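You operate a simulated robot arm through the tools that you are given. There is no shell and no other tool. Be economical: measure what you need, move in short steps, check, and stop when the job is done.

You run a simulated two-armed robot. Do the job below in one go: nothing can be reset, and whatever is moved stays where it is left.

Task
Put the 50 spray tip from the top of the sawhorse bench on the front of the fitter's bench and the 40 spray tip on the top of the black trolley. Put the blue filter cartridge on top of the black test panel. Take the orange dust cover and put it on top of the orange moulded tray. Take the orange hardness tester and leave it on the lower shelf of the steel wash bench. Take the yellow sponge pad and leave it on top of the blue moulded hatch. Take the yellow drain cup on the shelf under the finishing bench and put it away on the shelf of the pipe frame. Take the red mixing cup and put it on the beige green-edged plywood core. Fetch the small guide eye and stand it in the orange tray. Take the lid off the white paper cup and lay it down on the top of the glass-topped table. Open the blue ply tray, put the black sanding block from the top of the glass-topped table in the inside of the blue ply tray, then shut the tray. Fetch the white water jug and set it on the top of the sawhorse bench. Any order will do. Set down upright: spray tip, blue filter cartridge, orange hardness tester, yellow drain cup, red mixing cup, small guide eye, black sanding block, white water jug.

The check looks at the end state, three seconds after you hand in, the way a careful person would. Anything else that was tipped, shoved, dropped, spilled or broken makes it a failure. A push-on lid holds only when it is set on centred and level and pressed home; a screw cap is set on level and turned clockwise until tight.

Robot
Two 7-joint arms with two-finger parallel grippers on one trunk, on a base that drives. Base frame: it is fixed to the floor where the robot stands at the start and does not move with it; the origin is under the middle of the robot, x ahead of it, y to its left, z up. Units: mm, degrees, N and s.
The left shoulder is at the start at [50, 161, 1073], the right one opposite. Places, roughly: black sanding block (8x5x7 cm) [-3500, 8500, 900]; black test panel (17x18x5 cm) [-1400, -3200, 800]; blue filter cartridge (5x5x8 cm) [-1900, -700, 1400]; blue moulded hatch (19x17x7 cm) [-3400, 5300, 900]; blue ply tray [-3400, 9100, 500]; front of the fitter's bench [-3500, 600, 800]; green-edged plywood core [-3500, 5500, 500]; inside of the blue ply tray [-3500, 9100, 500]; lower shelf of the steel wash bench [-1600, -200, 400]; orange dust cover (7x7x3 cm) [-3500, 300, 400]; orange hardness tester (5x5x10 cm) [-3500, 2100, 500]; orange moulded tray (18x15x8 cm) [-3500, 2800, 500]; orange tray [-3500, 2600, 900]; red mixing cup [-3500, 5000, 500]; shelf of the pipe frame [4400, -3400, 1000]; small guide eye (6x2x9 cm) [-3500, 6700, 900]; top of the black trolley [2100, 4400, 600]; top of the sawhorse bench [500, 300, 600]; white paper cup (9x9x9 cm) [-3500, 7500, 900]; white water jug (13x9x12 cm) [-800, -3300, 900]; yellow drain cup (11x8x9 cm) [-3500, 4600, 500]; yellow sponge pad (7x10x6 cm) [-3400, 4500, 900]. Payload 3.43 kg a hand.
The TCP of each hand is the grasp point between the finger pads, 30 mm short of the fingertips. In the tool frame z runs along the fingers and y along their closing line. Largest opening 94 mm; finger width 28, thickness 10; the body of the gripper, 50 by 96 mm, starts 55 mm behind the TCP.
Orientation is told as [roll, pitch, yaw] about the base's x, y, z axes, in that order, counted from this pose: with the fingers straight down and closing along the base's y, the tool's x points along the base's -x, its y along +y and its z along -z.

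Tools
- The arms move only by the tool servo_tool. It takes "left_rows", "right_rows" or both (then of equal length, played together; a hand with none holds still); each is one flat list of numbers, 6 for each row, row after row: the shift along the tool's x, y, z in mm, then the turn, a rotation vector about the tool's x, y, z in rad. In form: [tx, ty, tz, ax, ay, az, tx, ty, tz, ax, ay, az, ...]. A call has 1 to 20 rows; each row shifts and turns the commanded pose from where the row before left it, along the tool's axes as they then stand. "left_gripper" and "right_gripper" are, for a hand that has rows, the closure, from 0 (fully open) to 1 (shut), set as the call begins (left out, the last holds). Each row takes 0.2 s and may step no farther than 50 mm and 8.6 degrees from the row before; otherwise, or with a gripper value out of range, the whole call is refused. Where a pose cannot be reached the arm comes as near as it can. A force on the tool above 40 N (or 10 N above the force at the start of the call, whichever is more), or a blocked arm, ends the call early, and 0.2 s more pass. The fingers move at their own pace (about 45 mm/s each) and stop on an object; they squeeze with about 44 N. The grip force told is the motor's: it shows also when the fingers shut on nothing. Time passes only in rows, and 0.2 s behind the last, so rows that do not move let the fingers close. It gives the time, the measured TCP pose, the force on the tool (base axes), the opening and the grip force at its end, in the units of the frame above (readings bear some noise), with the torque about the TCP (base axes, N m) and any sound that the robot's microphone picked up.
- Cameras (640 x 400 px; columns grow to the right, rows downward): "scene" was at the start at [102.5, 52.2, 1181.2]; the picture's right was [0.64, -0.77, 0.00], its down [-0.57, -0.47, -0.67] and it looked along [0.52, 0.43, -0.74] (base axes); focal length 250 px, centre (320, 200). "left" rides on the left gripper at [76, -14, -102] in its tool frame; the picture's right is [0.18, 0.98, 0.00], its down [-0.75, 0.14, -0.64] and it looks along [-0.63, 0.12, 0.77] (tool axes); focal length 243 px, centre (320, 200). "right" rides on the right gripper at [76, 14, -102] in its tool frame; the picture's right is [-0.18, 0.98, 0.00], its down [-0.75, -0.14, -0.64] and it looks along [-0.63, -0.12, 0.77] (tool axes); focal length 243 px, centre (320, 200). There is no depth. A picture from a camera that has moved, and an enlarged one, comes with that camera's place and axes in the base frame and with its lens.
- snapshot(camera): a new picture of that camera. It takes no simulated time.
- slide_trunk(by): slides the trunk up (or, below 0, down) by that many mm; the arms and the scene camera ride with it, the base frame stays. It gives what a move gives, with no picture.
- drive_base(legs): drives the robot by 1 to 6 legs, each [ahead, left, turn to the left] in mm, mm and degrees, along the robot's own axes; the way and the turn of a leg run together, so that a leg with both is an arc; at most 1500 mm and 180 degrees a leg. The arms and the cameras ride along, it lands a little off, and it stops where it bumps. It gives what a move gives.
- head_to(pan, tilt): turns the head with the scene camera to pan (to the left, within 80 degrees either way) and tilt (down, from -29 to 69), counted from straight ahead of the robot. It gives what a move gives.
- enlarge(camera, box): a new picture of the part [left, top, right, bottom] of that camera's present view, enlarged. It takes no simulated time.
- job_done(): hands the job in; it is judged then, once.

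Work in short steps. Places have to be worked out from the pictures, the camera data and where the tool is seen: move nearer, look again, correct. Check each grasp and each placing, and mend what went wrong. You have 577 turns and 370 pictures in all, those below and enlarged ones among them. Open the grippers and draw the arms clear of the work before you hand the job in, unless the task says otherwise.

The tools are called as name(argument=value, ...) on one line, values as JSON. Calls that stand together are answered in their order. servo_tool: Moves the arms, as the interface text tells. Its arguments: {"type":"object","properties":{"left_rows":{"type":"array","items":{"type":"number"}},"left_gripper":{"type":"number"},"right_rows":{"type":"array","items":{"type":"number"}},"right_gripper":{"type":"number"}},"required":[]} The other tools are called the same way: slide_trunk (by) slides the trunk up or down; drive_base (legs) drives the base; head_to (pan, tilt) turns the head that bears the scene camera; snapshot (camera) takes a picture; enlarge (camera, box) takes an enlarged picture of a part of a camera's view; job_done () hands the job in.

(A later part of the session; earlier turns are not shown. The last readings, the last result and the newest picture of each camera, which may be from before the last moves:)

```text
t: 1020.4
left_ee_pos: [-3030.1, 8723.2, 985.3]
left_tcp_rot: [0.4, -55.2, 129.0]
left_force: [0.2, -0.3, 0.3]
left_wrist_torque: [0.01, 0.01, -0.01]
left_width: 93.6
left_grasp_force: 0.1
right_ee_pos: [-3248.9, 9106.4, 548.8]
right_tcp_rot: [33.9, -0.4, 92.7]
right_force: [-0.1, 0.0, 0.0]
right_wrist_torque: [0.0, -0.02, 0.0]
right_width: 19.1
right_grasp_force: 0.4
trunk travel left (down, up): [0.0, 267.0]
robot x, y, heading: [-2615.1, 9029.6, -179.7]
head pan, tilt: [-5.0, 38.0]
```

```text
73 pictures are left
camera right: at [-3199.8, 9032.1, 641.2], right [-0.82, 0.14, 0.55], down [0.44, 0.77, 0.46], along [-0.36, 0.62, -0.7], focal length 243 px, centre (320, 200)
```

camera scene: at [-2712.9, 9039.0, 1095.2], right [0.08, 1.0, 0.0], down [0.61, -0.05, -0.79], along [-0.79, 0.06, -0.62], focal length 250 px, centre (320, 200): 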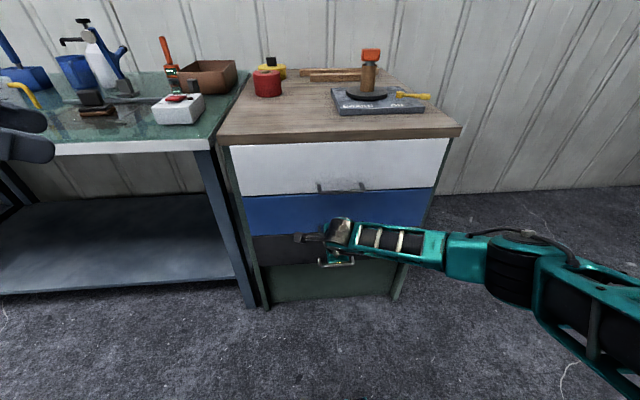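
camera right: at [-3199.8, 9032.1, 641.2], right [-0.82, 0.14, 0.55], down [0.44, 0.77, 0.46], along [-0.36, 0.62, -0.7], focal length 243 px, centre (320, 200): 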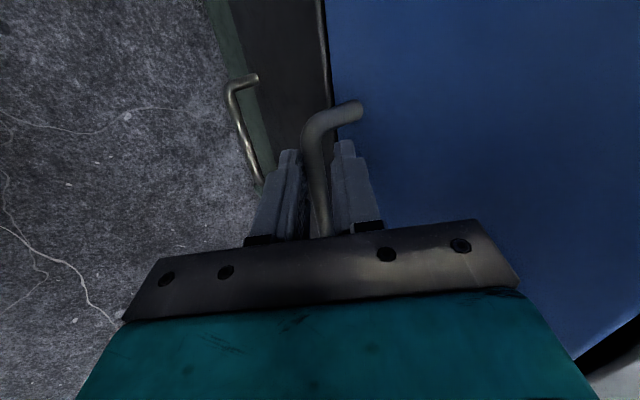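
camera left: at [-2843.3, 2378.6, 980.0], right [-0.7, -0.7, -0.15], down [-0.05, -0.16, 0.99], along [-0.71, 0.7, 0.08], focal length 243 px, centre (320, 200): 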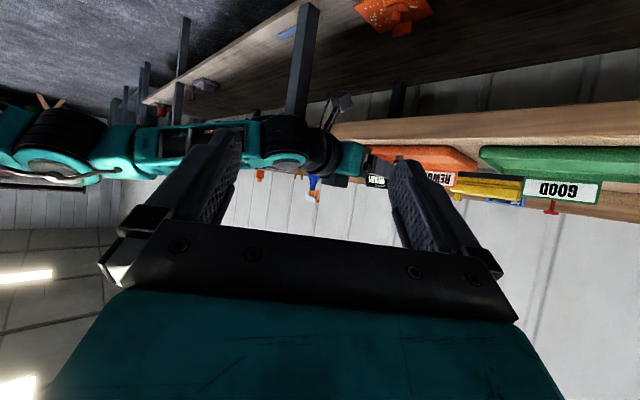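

servo_tool(right_rows=[0, 0, 6, 0, 0, 0, 0, 0, 6, 0, 0, 0, 0, 0, 0, 0, 0, 0])

servo_tool(right_rows=[0, 0, 0, 0, 0, 0, 0, 0, 0, 0, 0, 0, 0, 0, 0, 0, 0, 0], right_gripper=1)

snapshot(camera="right")

```text
t: 1021.2
left_ee_pos: [-3028.4, 8724.4, 984.9]
left_tcp_rot: [0.3, -55.3, 129.0]
left_force: [-0.2, -0.6, 1.1]
left_wrist_torque: [0.0, 0.01, 0.01]
left_width: 93.7
left_grasp_force: 0.1
right_ee_pos: [-3255.2, 9104.9, 539.2]
right_tcp_rot: [33.9, -0.4, 92.8]
right_force: [1.6, -0.4, 0.0]
right_wrist_torque: [0.0, 0.01, -0.01]
right_width: 19.6
right_grasp_force: 0.9
trunk travel left (down, up): [0.0, 267.0]
robot x, y, heading: [-2614.8, 9031.0, -179.6]
head pan, tilt: [-5.0, 38.0]
```

```text
t: 1022.0
left_ee_pos: [-3029.5, 8724.3, 984.1]
left_tcp_rot: [0.3, -55.3, 128.9]
left_force: [-0.1, -0.2, 0.5]
left_wrist_torque: [0.0, 0.02, -0.02]
left_width: 94.1
left_grasp_force: 0.0
right_ee_pos: [-3254.7, 9105.2, 538.0]
right_tcp_rot: [33.4, -0.4, 92.5]
right_force: [22.9, 1.0, -6.4]
right_wrist_torque: [-0.52, -0.28, -1.24]
right_width: 13.1
right_grasp_force: 45.1
trunk travel left (down, up): [0.0, 267.0]
robot x, y, heading: [-2615.9, 9030.7, -179.6]
head pan, tilt: [-5.0, 38.0]
```

```text
72 pictures are left
camera right: at [-3205.2, 9031.9, 630.2], right [-0.83, 0.15, 0.54], down [0.44, 0.77, 0.46], along [-0.35, 0.62, -0.7], focal length 243 px, centre (320, 200)
```

right: 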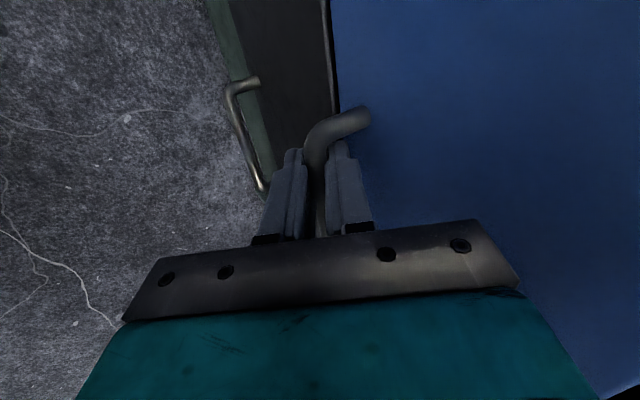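

Firmer (13 mm). Pull by driving back.

drive_base(legs=[[-80, 0, 0]])

snapshot(camera="right")

```text
t: 1023.1
left_ee_pos: [-2952.0, 8723.9, 983.8]
left_tcp_rot: [0.1, -55.1, 129.1]
left_force: [0.6, -0.3, -0.8]
left_wrist_torque: [0.01, 0.01, -0.01]
left_width: 93.7
left_grasp_force: 0.1
right_ee_pos: [-3177.3, 9106.5, 538.1]
right_tcp_rot: [33.5, -0.3, 92.7]
right_force: [1.0, -3.8, -18.2]
right_wrist_torque: [-1.27, 0.05, -0.84]
right_width: 12.8
right_grasp_force: 44.9
trunk travel left (down, up): [0.0, 267.0]
robot x, y, heading: [-2536.2, 9031.6, -179.9]
head pan, tilt: [-5.0, 38.0]
```

```text
71 pictures are left
camera right: at [-3127.6, 9032.1, 630.2], right [-0.83, 0.14, 0.54], down [0.44, 0.77, 0.46], along [-0.35, 0.62, -0.7], focal length 243 px, centre (320, 200)
```

right: 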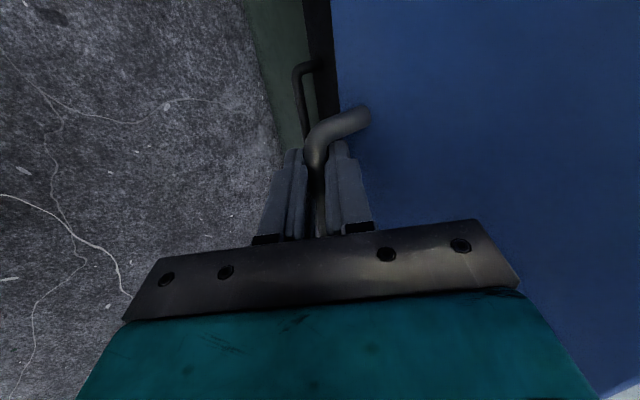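

The drawer follows. Keep pulling 190 mm.

drive_base(legs=[[-190, 0, 0]])

snapshot(camera="scene")

```text
t: 1024.7
left_ee_pos: [-2761.9, 8726.8, 985.0]
left_tcp_rot: [0.2, -55.2, 128.9]
left_force: [-0.2, -0.8, -0.1]
left_wrist_torque: [0.02, 0.04, -0.03]
left_width: 93.9
left_grasp_force: 0.1
right_ee_pos: [-2983.7, 9106.1, 537.0]
right_tcp_rot: [33.5, 0.1, 92.6]
right_force: [1.8, -17.6, -14.9]
right_wrist_torque: [-0.72, -0.1, -1.24]
right_width: 12.9
right_grasp_force: 45.1
trunk travel left (down, up): [0.0, 267.0]
robot x, y, heading: [-2344.4, 9028.8, -179.8]
head pan, tilt: [-5.0, 38.0]
```

```text
70 pictures are left
camera scene: at [-2470.4, 9040.0, 1095.0], right [0.09, 1.0, 0.0], down [0.61, -0.05, -0.79], along [-0.78, 0.07, -0.62], focal length 250 px, centre (320, 200)
```

scene: 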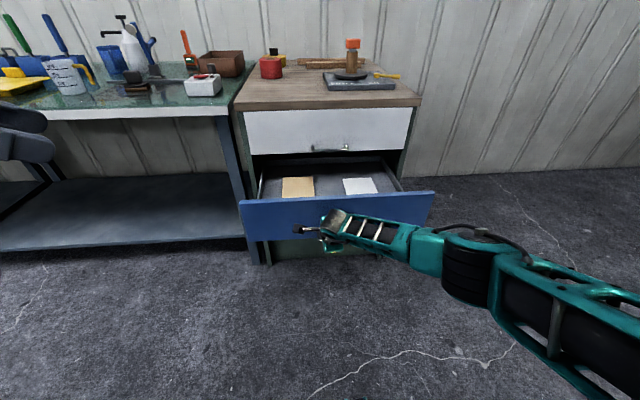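

Drawer is open ~270 mm. Release the handle and retreat along the tool axis.

servo_tool(right_rows=[0, 0, 0, 0, 0, 0, 0, 0, 0, 0, 0, 0, 0, 0, 0, 0, 0, 0], right_gripper=0.76)

servo_tool(right_rows=[0, 0, -20, 0, 0, 0, 0, 0, -30, 0, 0, 0, 0, 0, -40, 0, 0, 0, 0, 0, -40, 0, 0, 0, 0, 0, -40, 0, 0, 0])

drive_base(legs=[[-150, 0, 0]])

snapshot(camera="scene")

```text
t: 1025.5
left_ee_pos: [-2761.1, 8726.5, 984.7]
left_tcp_rot: [0.4, -55.3, 128.8]
left_force: [0.1, -0.9, 0.5]
left_wrist_torque: [0.01, 0.02, -0.02]
left_width: 94.1
left_grasp_force: 0.1
right_ee_pos: [-2983.8, 9106.5, 538.6]
right_tcp_rot: [33.6, 0.0, 92.6]
right_force: [-0.2, 0.6, -0.1]
right_wrist_torque: [-0.01, 0.01, -0.04]
right_width: 22.5
right_grasp_force: 0.0
trunk travel left (down, up): [0.0, 267.0]
robot x, y, heading: [-2342.1, 9029.5, -179.9]
head pan, tilt: [-5.0, 38.0]
```

```text
t: 1026.7
left_ee_pos: [-2759.3, 8726.0, 985.5]
left_tcp_rot: [0.3, -55.3, 128.8]
left_force: [-0.6, -0.3, -0.2]
left_wrist_torque: [0.02, -0.02, -0.01]
left_width: 94.0
left_grasp_force: 0.1
right_ee_pos: [-2889.8, 9110.1, 680.3]
right_tcp_rot: [33.6, 0.0, 92.6]
right_force: [0.7, 0.6, -0.1]
right_wrist_torque: [-0.03, 0.01, -0.01]
right_width: 22.6
right_grasp_force: 0.0
trunk travel left (down, up): [0.0, 267.0]
robot x, y, heading: [-2344.7, 9032.8, -179.8]
head pan, tilt: [-5.0, 38.0]
```

```text
t: 1028.0
left_ee_pos: [-2610.3, 8726.2, 985.7]
left_tcp_rot: [0.3, -55.4, 128.9]
left_force: [-0.3, -0.6, 0.1]
left_wrist_torque: [0.04, -0.03, 0.0]
left_width: 94.3
left_grasp_force: 0.1
right_ee_pos: [-2739.6, 9108.8, 679.6]
right_tcp_rot: [33.6, 0.0, 92.7]
right_force: [0.4, 0.2, 0.1]
right_wrist_torque: [-0.03, 0.03, 0.02]
right_width: 22.6
right_grasp_force: 0.2
trunk travel left (down, up): [0.0, 267.0]
robot x, y, heading: [-2193.3, 9028.8, -180.0]
head pan, tilt: [-5.0, 38.0]
```

```text
69 pictures are left
camera scene: at [-2319.1, 9040.4, 1095.2], right [0.08, 1.0, 0.0], down [0.61, -0.05, -0.79], along [-0.79, 0.07, -0.62], focal length 250 px, centre (320, 200)
```

scene: 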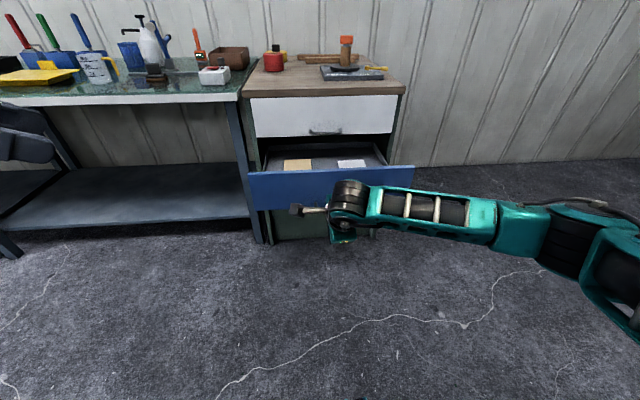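

Now reorient the right hand to point down, raise the trunk, and go for the sanding block at ≈(-3433,8484).

servo_tool(right_rows=[0, 0, 0, 0.12, 0, 0, 0, 0, 0, 0.12, 0, 0, 0, 0, 0, 0.12, 0, 0, 0, 0, 0, 0.12, 0, 0, 0, 0, 0, 0.107, 0, 0, 0, 0, -20, 0, 0, -0.14, 0, 0, -20, 0, 0, -0.14, 0, 0, -20, 0, 0, -0.14, 0, 0, -20, 0, 0, -0.14, 0, 0, -20, 0, 0, -0.14, 0, 0, -20, 0, 0, -0.14, 0, 0, -20, 0, 0, -0.14, 0, 0, -20, 0, 0, -0.14, 0, 0, -20, 0, 0, -0.14, 0, 0, -20, 0, 0, -0.14, 0, 0, 0, 0, 0, -0.14], right_gripper=0.15)

slide_trunk(by=267)

drive_base(legs=[[0, 625, 0], [690, 0, 0]])

snapshot(camera="right")

```text
t: 1031.4
left_ee_pos: [-2610.2, 8727.2, 984.0]
left_tcp_rot: [0.4, -55.3, 128.9]
left_force: [-1.0, 0.4, -0.4]
left_wrist_torque: [0.0, -0.02, 0.02]
left_width: 94.0
left_grasp_force: 0.1
right_ee_pos: [-2739.8, 9107.5, 881.4]
right_tcp_rot: [-0.1, 0.1, -178.9]
right_force: [0.3, -0.4, -0.4]
right_wrist_torque: [0.01, -0.01, 0.02]
right_width: 79.7
right_grasp_force: 0.1
trunk travel left (down, up): [0.0, 267.0]
robot x, y, heading: [-2192.9, 9033.6, -179.7]
head pan, tilt: [-5.0, 38.0]
```

```text
t: 1034.2
left_ee_pos: [-2611.3, 8726.2, 1252.0]
left_tcp_rot: [0.3, -55.1, 128.9]
left_force: [0.6, 0.5, 0.0]
left_wrist_torque: [-0.03, 0.0, -0.01]
left_width: 94.1
left_grasp_force: 0.1
right_ee_pos: [-2738.8, 9107.9, 1146.8]
right_tcp_rot: [0.0, 0.1, -179.0]
right_force: [0.3, 0.2, -0.8]
right_wrist_torque: [0.02, -0.02, 0.0]
right_width: 79.6
right_grasp_force: 0.0
trunk travel left (down, up): [-267.0, 0.0]
robot x, y, heading: [-2196.2, 9035.3, -180.1]
head pan, tilt: [-5.0, 38.0]
```

```text
t: 1041.0
left_ee_pos: [-3300.8, 8099.5, 1251.7]
left_tcp_rot: [0.2, -55.2, 128.8]
left_force: [-0.2, 1.4, 0.0]
left_wrist_torque: [0.03, -0.03, 0.01]
left_width: 94.2
left_grasp_force: 0.1
right_ee_pos: [-3428.4, 8480.8, 1147.4]
right_tcp_rot: [0.0, 0.1, -179.1]
right_force: [-0.1, 0.0, 0.1]
right_wrist_torque: [0.01, -0.02, 0.03]
right_width: 79.7
right_grasp_force: 0.1
trunk travel left (down, up): [-267.0, 0.0]
robot x, y, heading: [-2887.8, 8402.5, -179.9]
head pan, tilt: [-5.0, 38.0]
```

```text
68 pictures are left
camera right: at [-3351.8, 8468.2, 1249.5], right [-0.17, -0.99, 0.0], down [-0.76, 0.13, 0.64], along [-0.63, 0.11, -0.77], focal length 243 px, centre (320, 200)
```

right: 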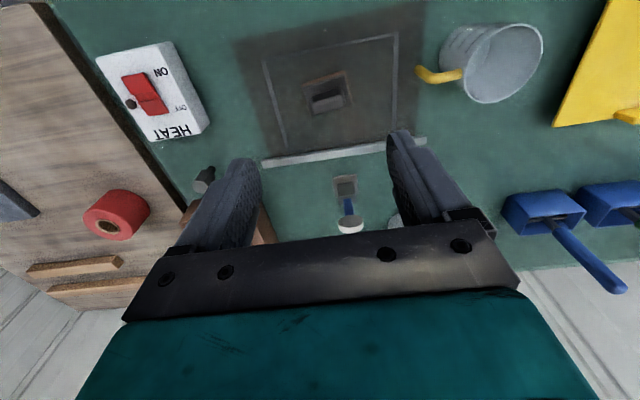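

Block handle ≈ (-3448,8475). Align, descend partway and check.

servo_tool(right_rows=[-10, 3, 40, 0, 0, 0, -10, 3, 40, 0, 0, 0, 0, 0, 40, 0, 0, 0, 0, 0, 40, 0, 0, 0, 0, 0, 0, 0, 0, 0])

snapshot(camera="right")

```text
t: 1042.2
left_ee_pos: [-3299.4, 8099.6, 1251.7]
left_tcp_rot: [0.3, -55.3, 128.8]
left_force: [-0.7, 0.6, -0.1]
left_wrist_torque: [0.0, 0.02, -0.02]
left_width: 94.1
left_grasp_force: 0.0
right_ee_pos: [-3446.1, 8477.7, 987.6]
right_tcp_rot: [-0.1, 0.0, -179.1]
right_force: [0.3, 0.5, 0.2]
right_wrist_torque: [-0.03, 0.01, -0.01]
right_width: 79.9
right_grasp_force: 0.0
trunk travel left (down, up): [-267.0, 0.0]
robot x, y, heading: [-2883.7, 8406.0, -180.0]
head pan, tilt: [-5.0, 38.0]
```

```text
67 pictures are left
camera right: at [-3369.6, 8464.3, 1090.0], right [-0.17, -0.99, 0.0], down [-0.76, 0.13, 0.64], along [-0.63, 0.11, -0.77], focal length 243 px, centre (320, 200)
```

right: 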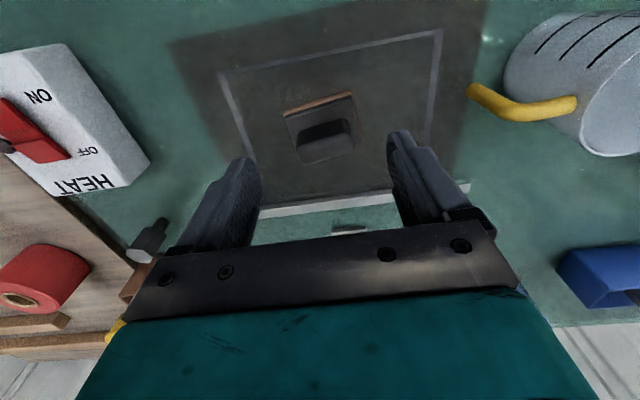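

Aligned on the knob. Descend to z≈930 and grip.

servo_tool(right_rows=[-3, 2, 25, 0, 0, 0, 0, 0, 20, 0, 0, 0, 0, 0, 10, 0, 0, 0, 0, 0, 0, 0, 0, 0])

servo_tool(right_rows=[0, 0, 0, 0, 0, 0, 0, 0, 0, 0, 0, 0, 0, 0, 0, 0, 0, 0, 0, 0, 0, 0, 0, 0], right_gripper=1)

servo_tool(right_rows=[0, 0, -20, 0, 0, 0, 0, 0, -40, 0, 0, 0, 0, 0, -40, 0, 0, 0, 0, 0, -40, 0, 0, 0])

snapshot(camera="right")

```text
t: 1043.2
left_ee_pos: [-3298.9, 8099.8, 1251.3]
left_tcp_rot: [0.3, -55.3, 128.8]
left_force: [-0.5, -0.4, -0.3]
left_wrist_torque: [0.01, -0.01, -0.04]
left_width: 93.7
left_grasp_force: 0.1
right_ee_pos: [-3451.8, 8472.9, 932.5]
right_tcp_rot: [0.0, 0.0, -179.1]
right_force: [-1.3, 0.1, 0.3]
right_wrist_torque: [-0.01, 0.0, -0.02]
right_width: 80.0
right_grasp_force: 0.1
trunk travel left (down, up): [-267.0, 0.0]
robot x, y, heading: [-2883.9, 8404.1, -180.1]
head pan, tilt: [-5.0, 38.0]
```

```text
t: 1044.2
left_ee_pos: [-3299.5, 8098.8, 1251.4]
left_tcp_rot: [0.4, -55.2, 128.7]
left_force: [0.0, -0.2, 0.2]
left_wrist_torque: [0.01, 0.0, -0.04]
left_width: 93.9
left_grasp_force: 0.0
right_ee_pos: [-3450.6, 8472.5, 932.9]
right_tcp_rot: [0.0, 0.1, -179.1]
right_force: [-0.8, -0.6, -0.8]
right_wrist_torque: [-0.01, -0.01, 0.0]
right_width: 49.3
right_grasp_force: 43.7
trunk travel left (down, up): [-267.0, 0.0]
robot x, y, heading: [-2887.6, 8405.4, -180.0]
head pan, tilt: [-5.0, 38.0]
```

```text
t: 1045.2
left_ee_pos: [-3299.3, 8098.9, 1251.8]
left_tcp_rot: [0.3, -55.4, 128.9]
left_force: [0.2, -0.9, -0.3]
left_wrist_torque: [0.0, 0.01, 0.01]
left_width: 93.9
left_grasp_force: 0.1
right_ee_pos: [-3449.4, 8472.3, 1074.8]
right_tcp_rot: [0.0, 0.2, -179.1]
right_force: [1.0, -0.1, -0.7]
right_wrist_torque: [0.01, -0.03, 0.0]
right_width: 49.4
right_grasp_force: 44.3
trunk travel left (down, up): [-267.0, 0.0]
robot x, y, heading: [-2884.2, 8404.7, -179.8]
head pan, tilt: [-5.0, 38.0]
```

```text
66 pictures are left
camera right: at [-3374.0, 8459.3, 1177.5], right [-0.17, -0.99, 0.0], down [-0.76, 0.13, 0.64], along [-0.63, 0.11, -0.77], focal length 243 px, centre (320, 200)
```

right: 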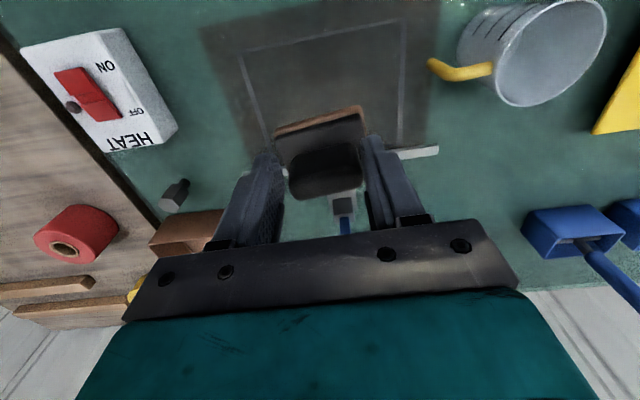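

Block held. Move to the open drawer: back off, shift right, lower the trunk, and retract the hand a little.

drive_base(legs=[[-420, 0, 0], [0, -668, 0]])

servo_tool(right_rows=[30, 0, 0, 0, 0, 0, 30, 0, 0, 0, 0, 0, 25, 0, 0, 0, 0, 0])

slide_trunk(by=-190)

drive_base(legs=[[330, 0, 0]])

snapshot(camera="right")

snapshot(camera="scene")

```text
t: 1051.1
left_ee_pos: [-2881.4, 8760.1, 1252.3]
left_tcp_rot: [0.3, -55.2, 129.0]
left_force: [0.6, -0.1, -1.4]
left_wrist_torque: [0.03, 0.0, 0.02]
left_width: 94.1
left_grasp_force: 0.1
right_ee_pos: [-3033.6, 9132.4, 1074.8]
right_tcp_rot: [0.0, 0.1, -179.0]
right_force: [0.3, 0.3, -1.8]
right_wrist_torque: [-0.02, -0.05, 0.01]
right_width: 49.2
right_grasp_force: 43.9
trunk travel left (down, up): [-267.0, 0.0]
robot x, y, heading: [-2465.2, 9064.4, -179.7]
head pan, tilt: [-5.0, 38.0]
```

```text
t: 1051.9
left_ee_pos: [-2879.8, 8758.9, 1250.8]
left_tcp_rot: [0.2, -55.3, 128.9]
left_force: [-0.1, 1.0, -0.1]
left_wrist_torque: [0.0, -0.02, -0.01]
left_width: 94.0
left_grasp_force: 0.1
right_ee_pos: [-2947.3, 9132.1, 1077.4]
right_tcp_rot: [-0.1, 0.1, -179.0]
right_force: [0.4, 0.5, -0.9]
right_wrist_torque: [-0.04, 0.0, 0.0]
right_width: 49.4
right_grasp_force: 43.6
trunk travel left (down, up): [-267.0, 0.0]
robot x, y, heading: [-2465.1, 9067.5, -179.9]
head pan, tilt: [-5.0, 38.0]
```

```text
t: 1054.0
left_ee_pos: [-2881.4, 8759.0, 1062.5]
left_tcp_rot: [0.3, -55.2, 129.0]
left_force: [0.4, -0.4, 0.1]
left_wrist_torque: [-0.02, -0.02, -0.02]
left_width: 93.9
left_grasp_force: 0.1
right_ee_pos: [-2948.7, 9133.1, 887.3]
right_tcp_rot: [0.0, 0.0, -179.0]
right_force: [0.0, 0.7, -1.1]
right_wrist_torque: [0.04, -0.04, 0.0]
right_width: 49.0
right_grasp_force: 44.2
trunk travel left (down, up): [-77.0, 190.0]
robot x, y, heading: [-2465.3, 9064.0, -179.4]
head pan, tilt: [-5.0, 38.0]
```

```text
t: 1056.1
left_ee_pos: [-3209.5, 8760.9, 1062.5]
left_tcp_rot: [0.4, -55.3, 128.5]
left_force: [0.2, -0.7, -0.4]
left_wrist_torque: [0.03, -0.02, -0.04]
left_width: 93.9
left_grasp_force: 0.1
right_ee_pos: [-3273.6, 9131.5, 886.9]
right_tcp_rot: [0.3, 0.2, -179.2]
right_force: [18.4, -5.0, 2.4]
right_wrist_torque: [-0.38, -1.21, -0.06]
right_width: 48.8
right_grasp_force: 44.0
trunk travel left (down, up): [-77.0, 190.0]
robot x, y, heading: [-2795.9, 9063.1, 180.1]
head pan, tilt: [-5.0, 38.0]
```

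```text
65 pictures are left
camera right: at [-3197.4, 9120.4, 989.7], right [-0.17, -0.99, 0.0], down [-0.76, 0.13, 0.64], along [-0.63, 0.11, -0.77], focal length 243 px, centre (320, 200)
```

right: 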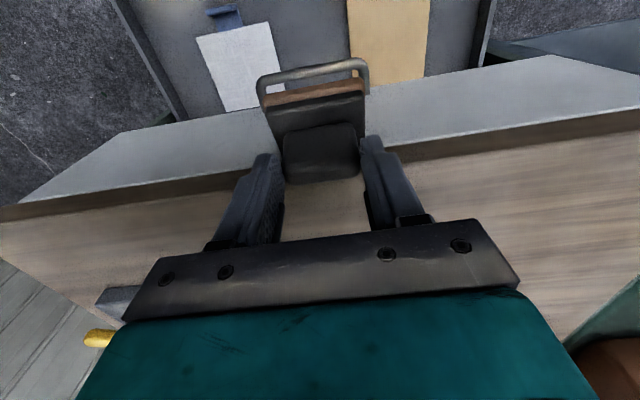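

```text
64 pictures are left
camera scene: at [-2917.2, 9073.7, 1172.1], right [0.09, 1.0, 0.0], down [0.61, -0.05, -0.79], along [-0.79, 0.07, -0.61], focal length 250 px, centre (320, 200)
```

scene: 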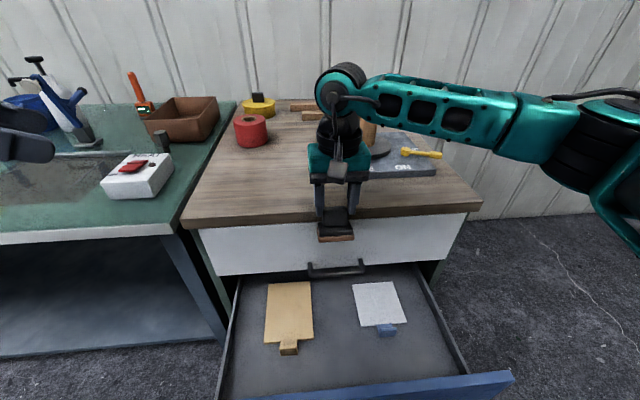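

I drove too far; the block touched the cabinet edge. Back off to the middle of the open drawer.

drive_base(legs=[[-140, 0, 0]])

snapshot(camera="right")

snapshot(camera="scene")

```text
t: 1057.5
left_ee_pos: [-3071.2, 8761.3, 1062.1]
left_tcp_rot: [0.3, -55.3, 128.5]
left_force: [0.9, -0.2, -0.4]
left_wrist_torque: [-0.03, -0.01, -0.01]
left_width: 94.0
left_grasp_force: 0.2
right_ee_pos: [-3134.6, 9133.1, 886.2]
right_tcp_rot: [0.1, 0.4, -179.3]
right_force: [0.4, -0.3, -0.5]
right_wrist_torque: [0.0, 0.01, -0.02]
right_width: 49.2
right_grasp_force: 44.3
trunk travel left (down, up): [-77.0, 190.0]
robot x, y, heading: [-2653.7, 9064.9, 179.9]
head pan, tilt: [-5.0, 38.0]
```

```text
63 pictures are left
camera right: at [-3058.7, 9120.2, 989.1], right [-0.17, -0.99, 0.0], down [-0.76, 0.13, 0.64], along [-0.63, 0.11, -0.77], focal length 243 px, centre (320, 200)
```

right: 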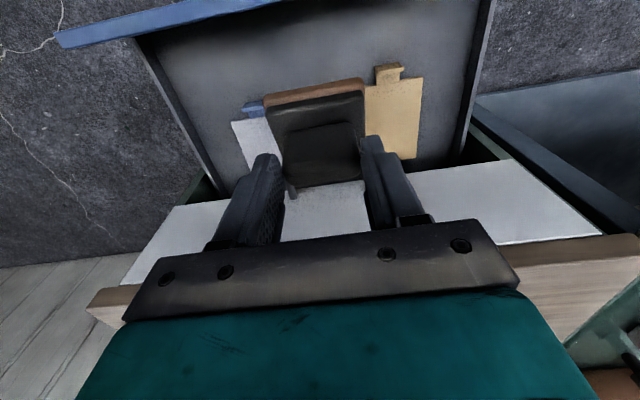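

```text
62 pictures are left
camera scene: at [-2778.7, 9073.8, 1172.0], right [0.09, 1.0, 0.0], down [0.61, -0.05, -0.79], along [-0.79, 0.07, -0.62], focal length 250 px, centre (320, 200)
```

scene: 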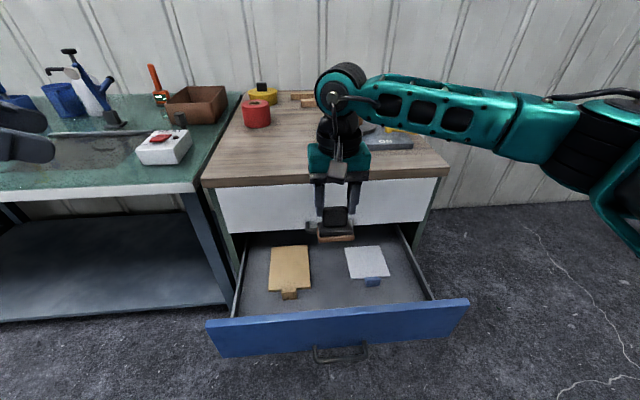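

The drawer floor between the cards is free. Lower the trunk, shift forward 16, and descend into the drawer.

slide_trunk(by=-77)

servo_tool(right_rows=[-16, 0, 20, 0, 0, 0, 0, 0, 40, 0, 0, 0, 0, 0, 40, 0, 0, 0, 0, 0, 40, 0, 0, 0, 0, 0, 0, 0, 0, 0])

snapshot(camera="scene")

snapshot(camera="right")

```text
t: 1058.6
left_ee_pos: [-3070.9, 8761.4, 985.2]
left_tcp_rot: [0.3, -55.3, 128.6]
left_force: [-0.4, 0.0, 0.7]
left_wrist_torque: [0.02, 0.0, -0.01]
left_width: 94.1
left_grasp_force: 0.0
right_ee_pos: [-3135.6, 9132.9, 808.7]
right_tcp_rot: [0.3, 0.2, -179.3]
right_force: [-0.2, 0.2, -1.1]
right_wrist_torque: [0.0, -0.03, -0.02]
right_width: 49.0
right_grasp_force: 44.2
trunk travel left (down, up): [0.0, 267.0]
robot x, y, heading: [-2657.9, 9068.5, 179.9]
head pan, tilt: [-5.0, 38.0]
```

```text
t: 1059.8
left_ee_pos: [-3071.0, 8761.6, 986.2]
left_tcp_rot: [0.3, -55.2, 128.6]
left_force: [-0.2, 0.4, 0.0]
left_wrist_torque: [0.02, 0.01, 0.02]
left_width: 93.7
left_grasp_force: 0.2
right_ee_pos: [-3151.9, 9134.7, 668.8]
right_tcp_rot: [0.2, 0.3, -179.2]
right_force: [-0.7, 0.0, -0.3]
right_wrist_torque: [-0.01, 0.0, 0.01]
right_width: 49.0
right_grasp_force: 43.9
trunk travel left (down, up): [0.0, 267.0]
robot x, y, heading: [-2653.6, 9062.4, 180.1]
head pan, tilt: [-5.0, 38.0]
```

```text
61 pictures are left
camera scene: at [-2779.0, 9073.8, 1095.2], right [0.09, 1.0, 0.0], down [0.61, -0.05, -0.79], along [-0.78, 0.07, -0.62], focal length 250 px, centre (320, 200)
```

scene: 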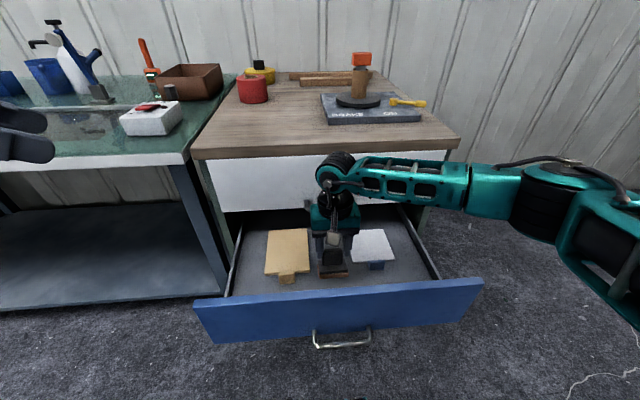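

```text
60 pictures are left
camera right: at [-3075.5, 9121.9, 771.6], right [-0.17, -0.99, 0.0], down [-0.76, 0.13, 0.64], along [-0.63, 0.11, -0.77], focal length 243 px, centre (320, 200)
```

right: 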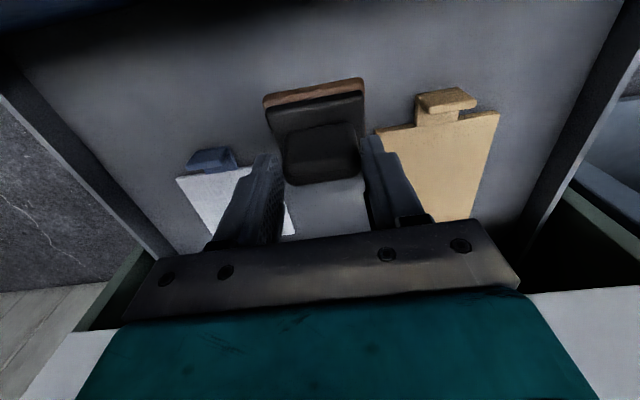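

Clear between the cards. Lower to the drawer floor.

servo_tool(right_rows=[0, 0, 30, 0, 0, 0, 0, 0, 25, 0, 0, 0, 0, 0, 10, 0, 0, 0, 0, 0, 4, 0, 0, 0, 0, 0, 4, 0, 0, 0, 0, 0, 4, 0, 0, 0, 0, 0, 4, 0, 0, 0, 0, 0, 0, 0, 0, 0])

servo_tool(right_rows=[0, 0, 4, 0, 0, 0, 0, 0, 4, 0, 0, 0, 0, 0, 4, 0, 0, 0, 0, 0, 4, 0, 0, 0, 0, 0, 4, 0, 0, 0, 0, 0, 4, 0, 0, 0, 0, 0, 0, 0, 0, 0])

```text
t: 1060.8
left_ee_pos: [-3071.7, 8761.8, 986.0]
left_tcp_rot: [0.4, -55.3, 128.4]
left_force: [0.0, 0.2, 0.2]
left_wrist_torque: [0.0, 0.04, -0.03]
left_width: 94.2
left_grasp_force: 0.0
right_ee_pos: [-3157.6, 9131.8, 614.3]
right_tcp_rot: [0.5, -0.9, -179.3]
right_force: [-2.0, 1.3, 12.6]
right_wrist_torque: [0.23, 0.35, -0.02]
right_width: 49.0
right_grasp_force: 43.9
trunk travel left (down, up): [0.0, 267.0]
robot x, y, heading: [-2656.4, 9060.8, 180.1]
head pan, tilt: [-5.0, 38.0]
stopped in row 4 (right hand): the force on the tool passed its limit (the readings are from after the stop); the commanded pose is now the measured one
```

```text
t: 1061.3
left_ee_pos: [-3070.8, 8761.5, 985.4]
left_tcp_rot: [0.5, -55.3, 128.5]
left_force: [0.3, -0.7, 0.9]
left_wrist_torque: [0.0, -0.01, -0.01]
left_width: 94.2
left_grasp_force: 0.0
right_ee_pos: [-3161.2, 9133.3, 611.9]
right_tcp_rot: [0.6, -1.4, -179.5]
right_force: [-2.0, 1.8, 13.2]
right_wrist_torque: [0.22, 0.38, -0.05]
right_width: 48.9
right_grasp_force: 43.8
trunk travel left (down, up): [0.0, 267.0]
robot x, y, heading: [-2654.8, 9066.1, 179.9]
head pan, tilt: [-5.0, 38.0]
stopped in row 2 (right hand): the force on the tool passed its limit (the readings are from after the stop); the commanded pose is now the measured one
```

Contact at ≈613. Look before releasing.

snapshot(camera="right")

enlarge(camera="scene", box=[220, 200, 460, 350])

```text
59 pictures are left
camera right: at [-3082.5, 9119.6, 712.6], right [-0.18, -0.98, 0.01], down [-0.74, 0.14, 0.66], along [-0.65, 0.11, -0.75], focal length 243 px, centre (320, 200)
```

right: 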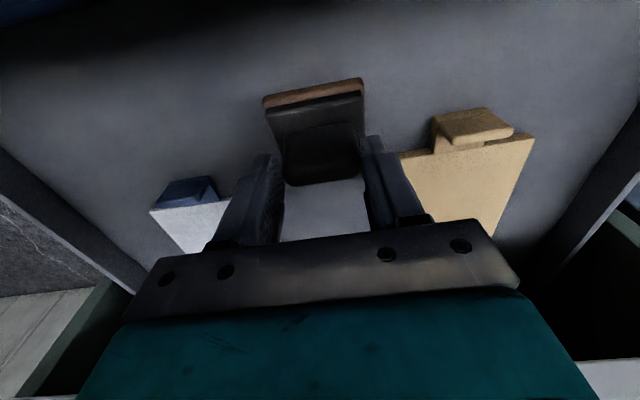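

```text
2.67 times, centred on (340, 275) of scene
camera zoom: at [-2778.3, 9074.1, 1095.0], right [0.09, 1.0, 0.0], down [0.61, -0.06, -0.79], along [-0.79, 0.07, -0.62], focal length 668 px, centre (267, 0)
```

zoom: 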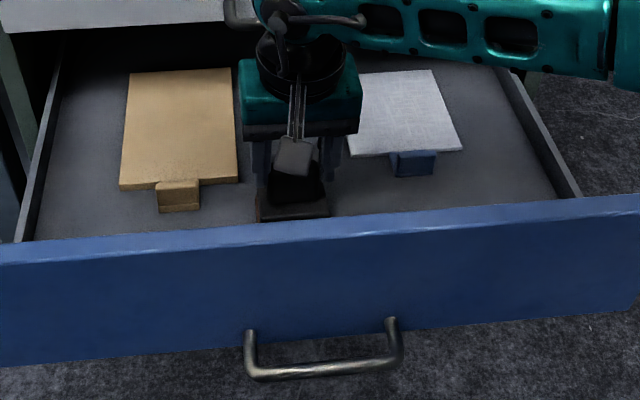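

It's on the drawer floor. Relieve, release, and rise.

servo_tool(right_rows=[2, 0, -1.5, 0, 0.02, 0, 0, 0, 0, 0, 0, 0])

servo_tool(right_rows=[0, 0, 0, 0, 0, 0, 0, 0, 0, 0, 0, 0, 0, 0, 0, 0, 0, 0], right_gripper=0.25)

servo_tool(right_rows=[0, 0, -30, 0, 0, 0, 0, 0, -40, 0, 0, 0, 0, 0, -40, 0, 0, 0, 0, 0, -40, 0, 0, 0, 0, 0, -40, 0, 0, 0])

snapshot(camera="right")

```text
t: 1061.9
left_ee_pos: [-3070.3, 8761.1, 984.6]
left_tcp_rot: [0.4, -55.4, 128.4]
left_force: [-0.5, -0.4, 0.2]
left_wrist_torque: [-0.01, -0.01, -0.04]
left_width: 94.1
left_grasp_force: 0.1
right_ee_pos: [-3158.0, 9131.5, 613.1]
right_tcp_rot: [0.6, -0.1, -179.5]
right_force: [-1.4, 0.4, 17.6]
right_wrist_torque: [0.14, 0.35, -0.02]
right_width: 48.8
right_grasp_force: 44.0
trunk travel left (down, up): [0.0, 267.0]
robot x, y, heading: [-2652.5, 9068.6, 179.9]
head pan, tilt: [-5.0, 38.0]
```

```text
t: 1062.7
left_ee_pos: [-3071.8, 8762.0, 984.5]
left_tcp_rot: [0.2, -55.1, 128.4]
left_force: [-0.4, 0.0, 0.4]
left_wrist_torque: [0.03, 0.01, -0.02]
left_width: 94.0
left_grasp_force: 0.0
right_ee_pos: [-3156.9, 9131.3, 610.9]
right_tcp_rot: [0.5, 0.1, -179.4]
right_force: [0.5, -0.2, 0.4]
right_wrist_torque: [0.02, -0.03, 0.02]
right_width: 70.4
right_grasp_force: 0.1
trunk travel left (down, up): [0.0, 267.0]
robot x, y, heading: [-2656.3, 9062.4, 179.8]
head pan, tilt: [-5.0, 38.0]
```

```text
t: 1063.9
left_ee_pos: [-3070.8, 8762.1, 986.6]
left_tcp_rot: [0.4, -55.2, 128.6]
left_force: [-0.5, 0.6, -0.8]
left_wrist_torque: [0.02, 0.0, 0.01]
left_width: 94.1
left_grasp_force: 0.0
right_ee_pos: [-3158.2, 9135.2, 803.3]
right_tcp_rot: [0.5, 0.3, -179.6]
right_force: [0.0, -0.6, -0.1]
right_wrist_torque: [0.0, 0.01, -0.01]
right_width: 70.7
right_grasp_force: 0.2
trunk travel left (down, up): [0.0, 267.0]
robot x, y, heading: [-2656.7, 9066.2, 179.8]
head pan, tilt: [-5.0, 38.0]
```

```text
57 pictures are left
camera right: at [-3081.7, 9123.1, 904.6], right [-0.18, -0.98, 0.01], down [-0.76, 0.14, 0.64], along [-0.63, 0.11, -0.77], focal length 243 px, centre (320, 200)
```

right: 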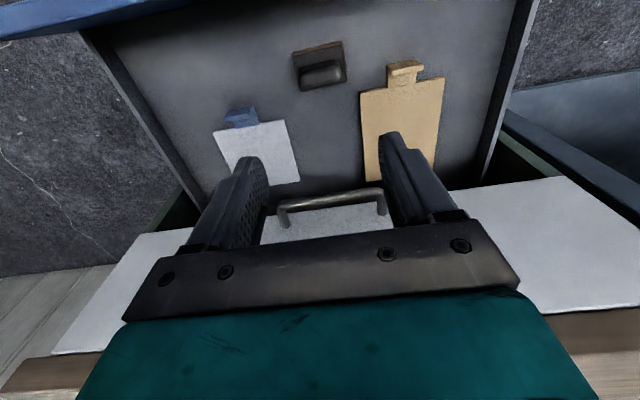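

The block stands in the drawer. Now close it: back the hand out past the front panel, close the fingers, lower in front of the panel.

drive_base(legs=[[-230, 0, 0]])

servo_tool(right_rows=[0, 0, 30, 0, 0, 0, 0, 0, 40, 0, 0, 0, 0, 0, 40, 0, 0, 0, 0, 0, 0, 0, 0, 0], right_gripper=1)

snapshot(camera="right")

snapshot(camera="scene")

```text
t: 1065.6
left_ee_pos: [-2841.7, 8759.4, 985.1]
left_tcp_rot: [0.4, -55.2, 128.7]
left_force: [0.1, -0.2, -0.8]
left_wrist_torque: [0.01, -0.02, -0.01]
left_width: 93.9
left_grasp_force: 0.0
right_ee_pos: [-2930.6, 9134.9, 802.1]
right_tcp_rot: [0.4, 0.2, -179.3]
right_force: [0.0, -0.6, -0.2]
right_wrist_torque: [0.01, -0.01, -0.01]
right_width: 70.5
right_grasp_force: 0.2
trunk travel left (down, up): [0.0, 267.0]
robot x, y, heading: [-2424.4, 9061.8, -179.9]
head pan, tilt: [-5.0, 38.0]
```

```text
t: 1066.6
left_ee_pos: [-2840.8, 8759.6, 983.8]
left_tcp_rot: [0.3, -55.3, 128.7]
left_force: [0.4, -0.4, -0.1]
left_wrist_torque: [0.03, 0.0, 0.0]
left_width: 93.9
left_grasp_force: 0.0
right_ee_pos: [-2928.0, 9133.4, 690.9]
right_tcp_rot: [0.5, 0.2, -179.2]
right_force: [-0.1, 1.0, -0.4]
right_wrist_torque: [0.02, -0.02, 0.01]
right_width: 0.0
right_grasp_force: 15.3
trunk travel left (down, up): [0.0, 267.0]
robot x, y, heading: [-2427.5, 9065.3, -180.2]
head pan, tilt: [-5.0, 38.0]
```

```text
56 pictures are left
camera right: at [-2852.1, 9121.6, 793.3], right [-0.17, -0.98, 0.01], down [-0.76, 0.14, 0.64], along [-0.63, 0.1, -0.77], focal length 243 px, centre (320, 200)
```

right: 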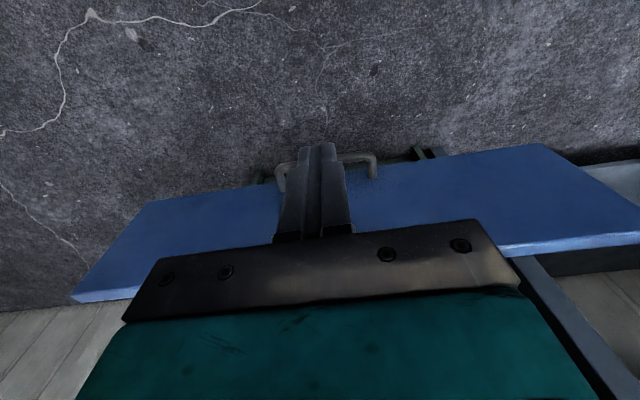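

```text
55 pictures are left
camera scene: at [-2550.5, 9073.6, 1095.2], right [0.09, 1.0, 0.0], down [0.61, -0.05, -0.79], along [-0.79, 0.07, -0.62], focal length 250 px, centre (320, 200)
```

scene: 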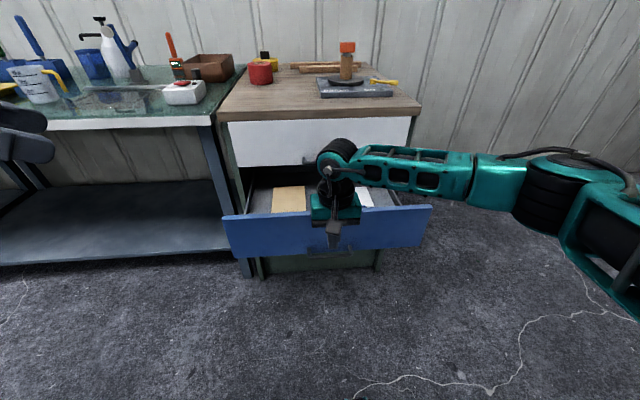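

The vertical hand would hit the white drawer's handle at the end, so pitch it ~60° forward to push with the fingertips.

drive_base(legs=[[-60, 0, 0]])

servo_tool(right_rows=[0, 0, 0, 0, -0.13, 0, 0, 0, 0, 0, -0.13, 0, 0, 0, 0, 0, -0.13, 0, 0, 0, 0, 0, -0.13, 0, 0, 0, 0, 0, -0.13, 0, 0, 0, 0, 0, -0.13, 0, 0, 0, 0, 0, -0.13, 0, 0, 0, 0, 0, -0.13, 0, 25, 0, 14, 0, 0, 0, 20, 0, 12, 0, 0, 0, 0, 0, 0, 0, 0, 0])

snapshot(camera="right")

```text
t: 1067.6
left_ee_pos: [-2781.9, 8760.2, 984.7]
left_tcp_rot: [0.3, -55.2, 128.6]
left_force: [-0.3, 0.6, 0.2]
left_wrist_torque: [-0.02, 0.01, -0.01]
left_width: 94.0
left_grasp_force: 0.0
right_ee_pos: [-2867.6, 9133.4, 691.9]
right_tcp_rot: [0.5, 0.1, -179.3]
right_force: [0.0, -0.9, 0.0]
right_wrist_torque: [0.0, 0.0, -0.01]
right_width: 0.0
right_grasp_force: 32.8
trunk travel left (down, up): [0.0, 267.0]
robot x, y, heading: [-2367.6, 9064.0, -180.1]
head pan, tilt: [-5.0, 38.0]
```

```text
t: 1070.0
left_ee_pos: [-2781.9, 8760.3, 986.6]
left_tcp_rot: [0.3, -55.2, 128.8]
left_force: [0.2, -0.1, 0.7]
left_wrist_torque: [-0.02, -0.02, 0.0]
left_width: 94.3
left_grasp_force: 0.0
right_ee_pos: [-2867.2, 9132.7, 639.7]
right_tcp_rot: [1.0, -59.6, 179.8]
right_force: [0.0, 0.1, 0.3]
right_wrist_torque: [0.02, -0.01, -0.03]
right_width: 0.0
right_grasp_force: 32.8
trunk travel left (down, up): [0.0, 267.0]
robot x, y, heading: [-2368.2, 9068.5, -180.0]
head pan, tilt: [-5.0, 38.0]
```

```text
54 pictures are left
camera right: at [-2739.9, 9120.1, 625.8], right [-0.08, -0.98, 0.17], down [0.17, 0.15, 0.97], along [-0.98, 0.11, 0.15], focal length 243 px, centre (320, 200)
```

right: 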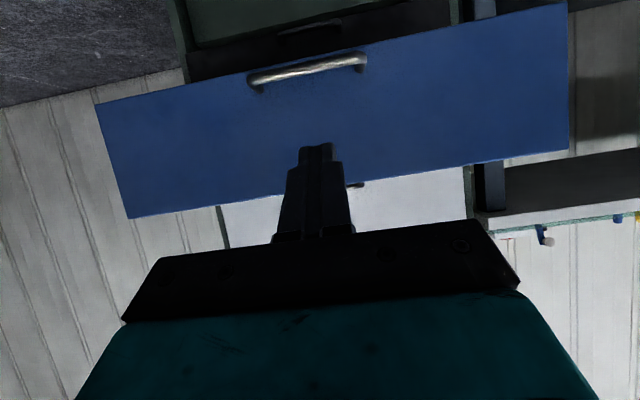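

Tips are aimed at the panel's upper half. Lower 15 mm and push by driving forward.

servo_tool(right_rows=[13, 0, 7.5, 0, 0, 0, 0, 0, 0, 0, 0, 0])

drive_base(legs=[[250, 0, 0]])

snapshot(camera="scene")

```text
t: 1070.6
left_ee_pos: [-2782.7, 8760.0, 984.7]
left_tcp_rot: [0.4, -55.2, 128.8]
left_force: [-0.3, 0.0, 0.0]
left_wrist_torque: [0.02, -0.01, 0.03]
left_width: 93.9
left_grasp_force: 0.0
right_ee_pos: [-2867.4, 9128.6, 625.4]
right_tcp_rot: [0.7, -59.2, 179.7]
right_force: [0.6, -0.1, 0.4]
right_wrist_torque: [0.01, -0.02, -0.02]
right_width: 0.0
right_grasp_force: 33.0
right hand out of reach, approached as far as the arm can: row 1
trunk travel left (down, up): [0.0, 267.0]
robot x, y, heading: [-2365.0, 9063.3, -180.0]
head pan, tilt: [-5.0, 38.0]
```

```text
t: 1072.4
left_ee_pos: [-3028.6, 8758.7, 983.9]
left_tcp_rot: [0.3, -55.2, 128.8]
left_force: [-0.9, 0.1, 0.4]
left_wrist_torque: [-0.01, 0.04, -0.01]
left_width: 94.1
left_grasp_force: 0.1
right_ee_pos: [-3114.8, 9128.7, 625.5]
right_tcp_rot: [0.7, -59.3, 179.9]
right_force: [0.9, -0.2, 0.3]
right_wrist_torque: [-0.01, 0.01, 0.0]
right_width: 0.2
right_grasp_force: 33.0
trunk travel left (down, up): [0.0, 267.0]
robot x, y, heading: [-2611.5, 9062.9, -180.0]
head pan, tilt: [-5.0, 38.0]
```

```text
53 pictures are left
camera scene: at [-2737.8, 9073.0, 1095.2], right [0.08, 1.0, 0.0], down [0.61, -0.05, -0.79], along [-0.79, 0.07, -0.62], focal length 250 px, centre (320, 200)
```

scene: 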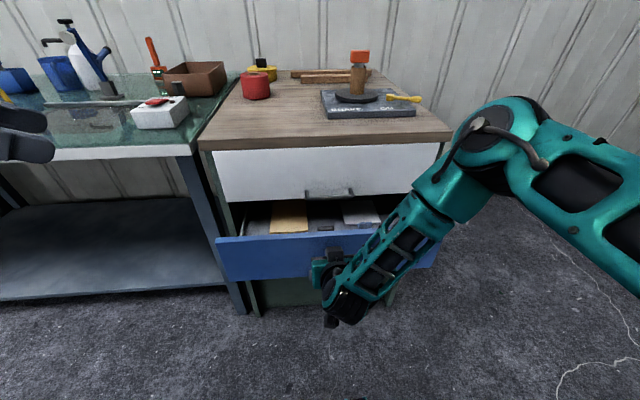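

The drawer is closing. Push on.

drive_base(legs=[[130, 0, 0]])

drive_base(legs=[[60, 0, 0]])

snapshot(camera="scene")

```text
t: 1073.7
left_ee_pos: [-3158.8, 8758.7, 985.8]
left_tcp_rot: [0.5, -55.1, 128.8]
left_force: [0.0, -1.3, -0.2]
left_wrist_torque: [0.0, 0.03, -0.01]
left_width: 94.0
left_grasp_force: 0.1
right_ee_pos: [-3243.4, 9127.9, 627.2]
right_tcp_rot: [0.7, -59.3, 179.8]
right_force: [0.2, -0.4, -0.2]
right_wrist_torque: [0.02, 0.02, 0.02]
right_width: 0.3
right_grasp_force: 32.9
trunk travel left (down, up): [0.0, 267.0]
robot x, y, heading: [-2740.9, 9061.2, -179.6]
head pan, tilt: [-5.0, 38.0]
```

```text
t: 1074.5
left_ee_pos: [-3183.5, 8759.8, 984.6]
left_tcp_rot: [0.4, -55.2, 128.5]
left_force: [0.4, -0.6, 0.3]
left_wrist_torque: [0.02, -0.02, -0.01]
left_width: 94.2
left_grasp_force: 0.0
right_ee_pos: [-3259.1, 9125.8, 621.9]
right_tcp_rot: [0.6, -57.9, -179.7]
right_force: [0.3, 0.3, -0.3]
right_wrist_torque: [-0.02, 0.0, 0.01]
right_width: 0.0
right_grasp_force: 33.0
trunk travel left (down, up): [0.0, 267.0]
robot x, y, heading: [-2769.0, 9064.4, -180.2]
head pan, tilt: [-5.0, 38.0]
stopped in leg 1: the force on the tool passed its limit (the readings are from after the stop); the commanded pose is now the measured one
```

```text
52 pictures are left
camera scene: at [-2892.5, 9072.9, 1095.1], right [0.09, 1.0, 0.0], down [0.61, -0.05, -0.79], along [-0.79, 0.07, -0.62], focal length 250 px, centre (320, 200)
```

scene: 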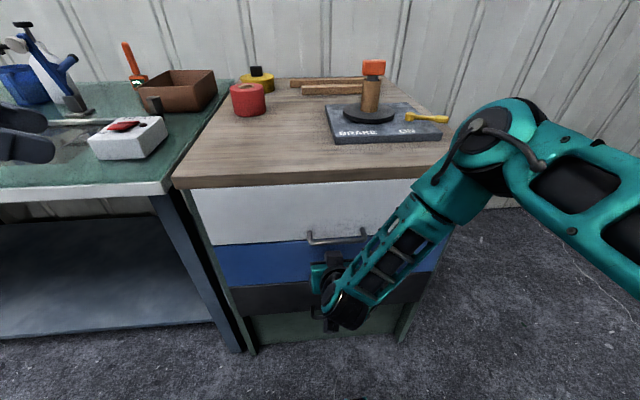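

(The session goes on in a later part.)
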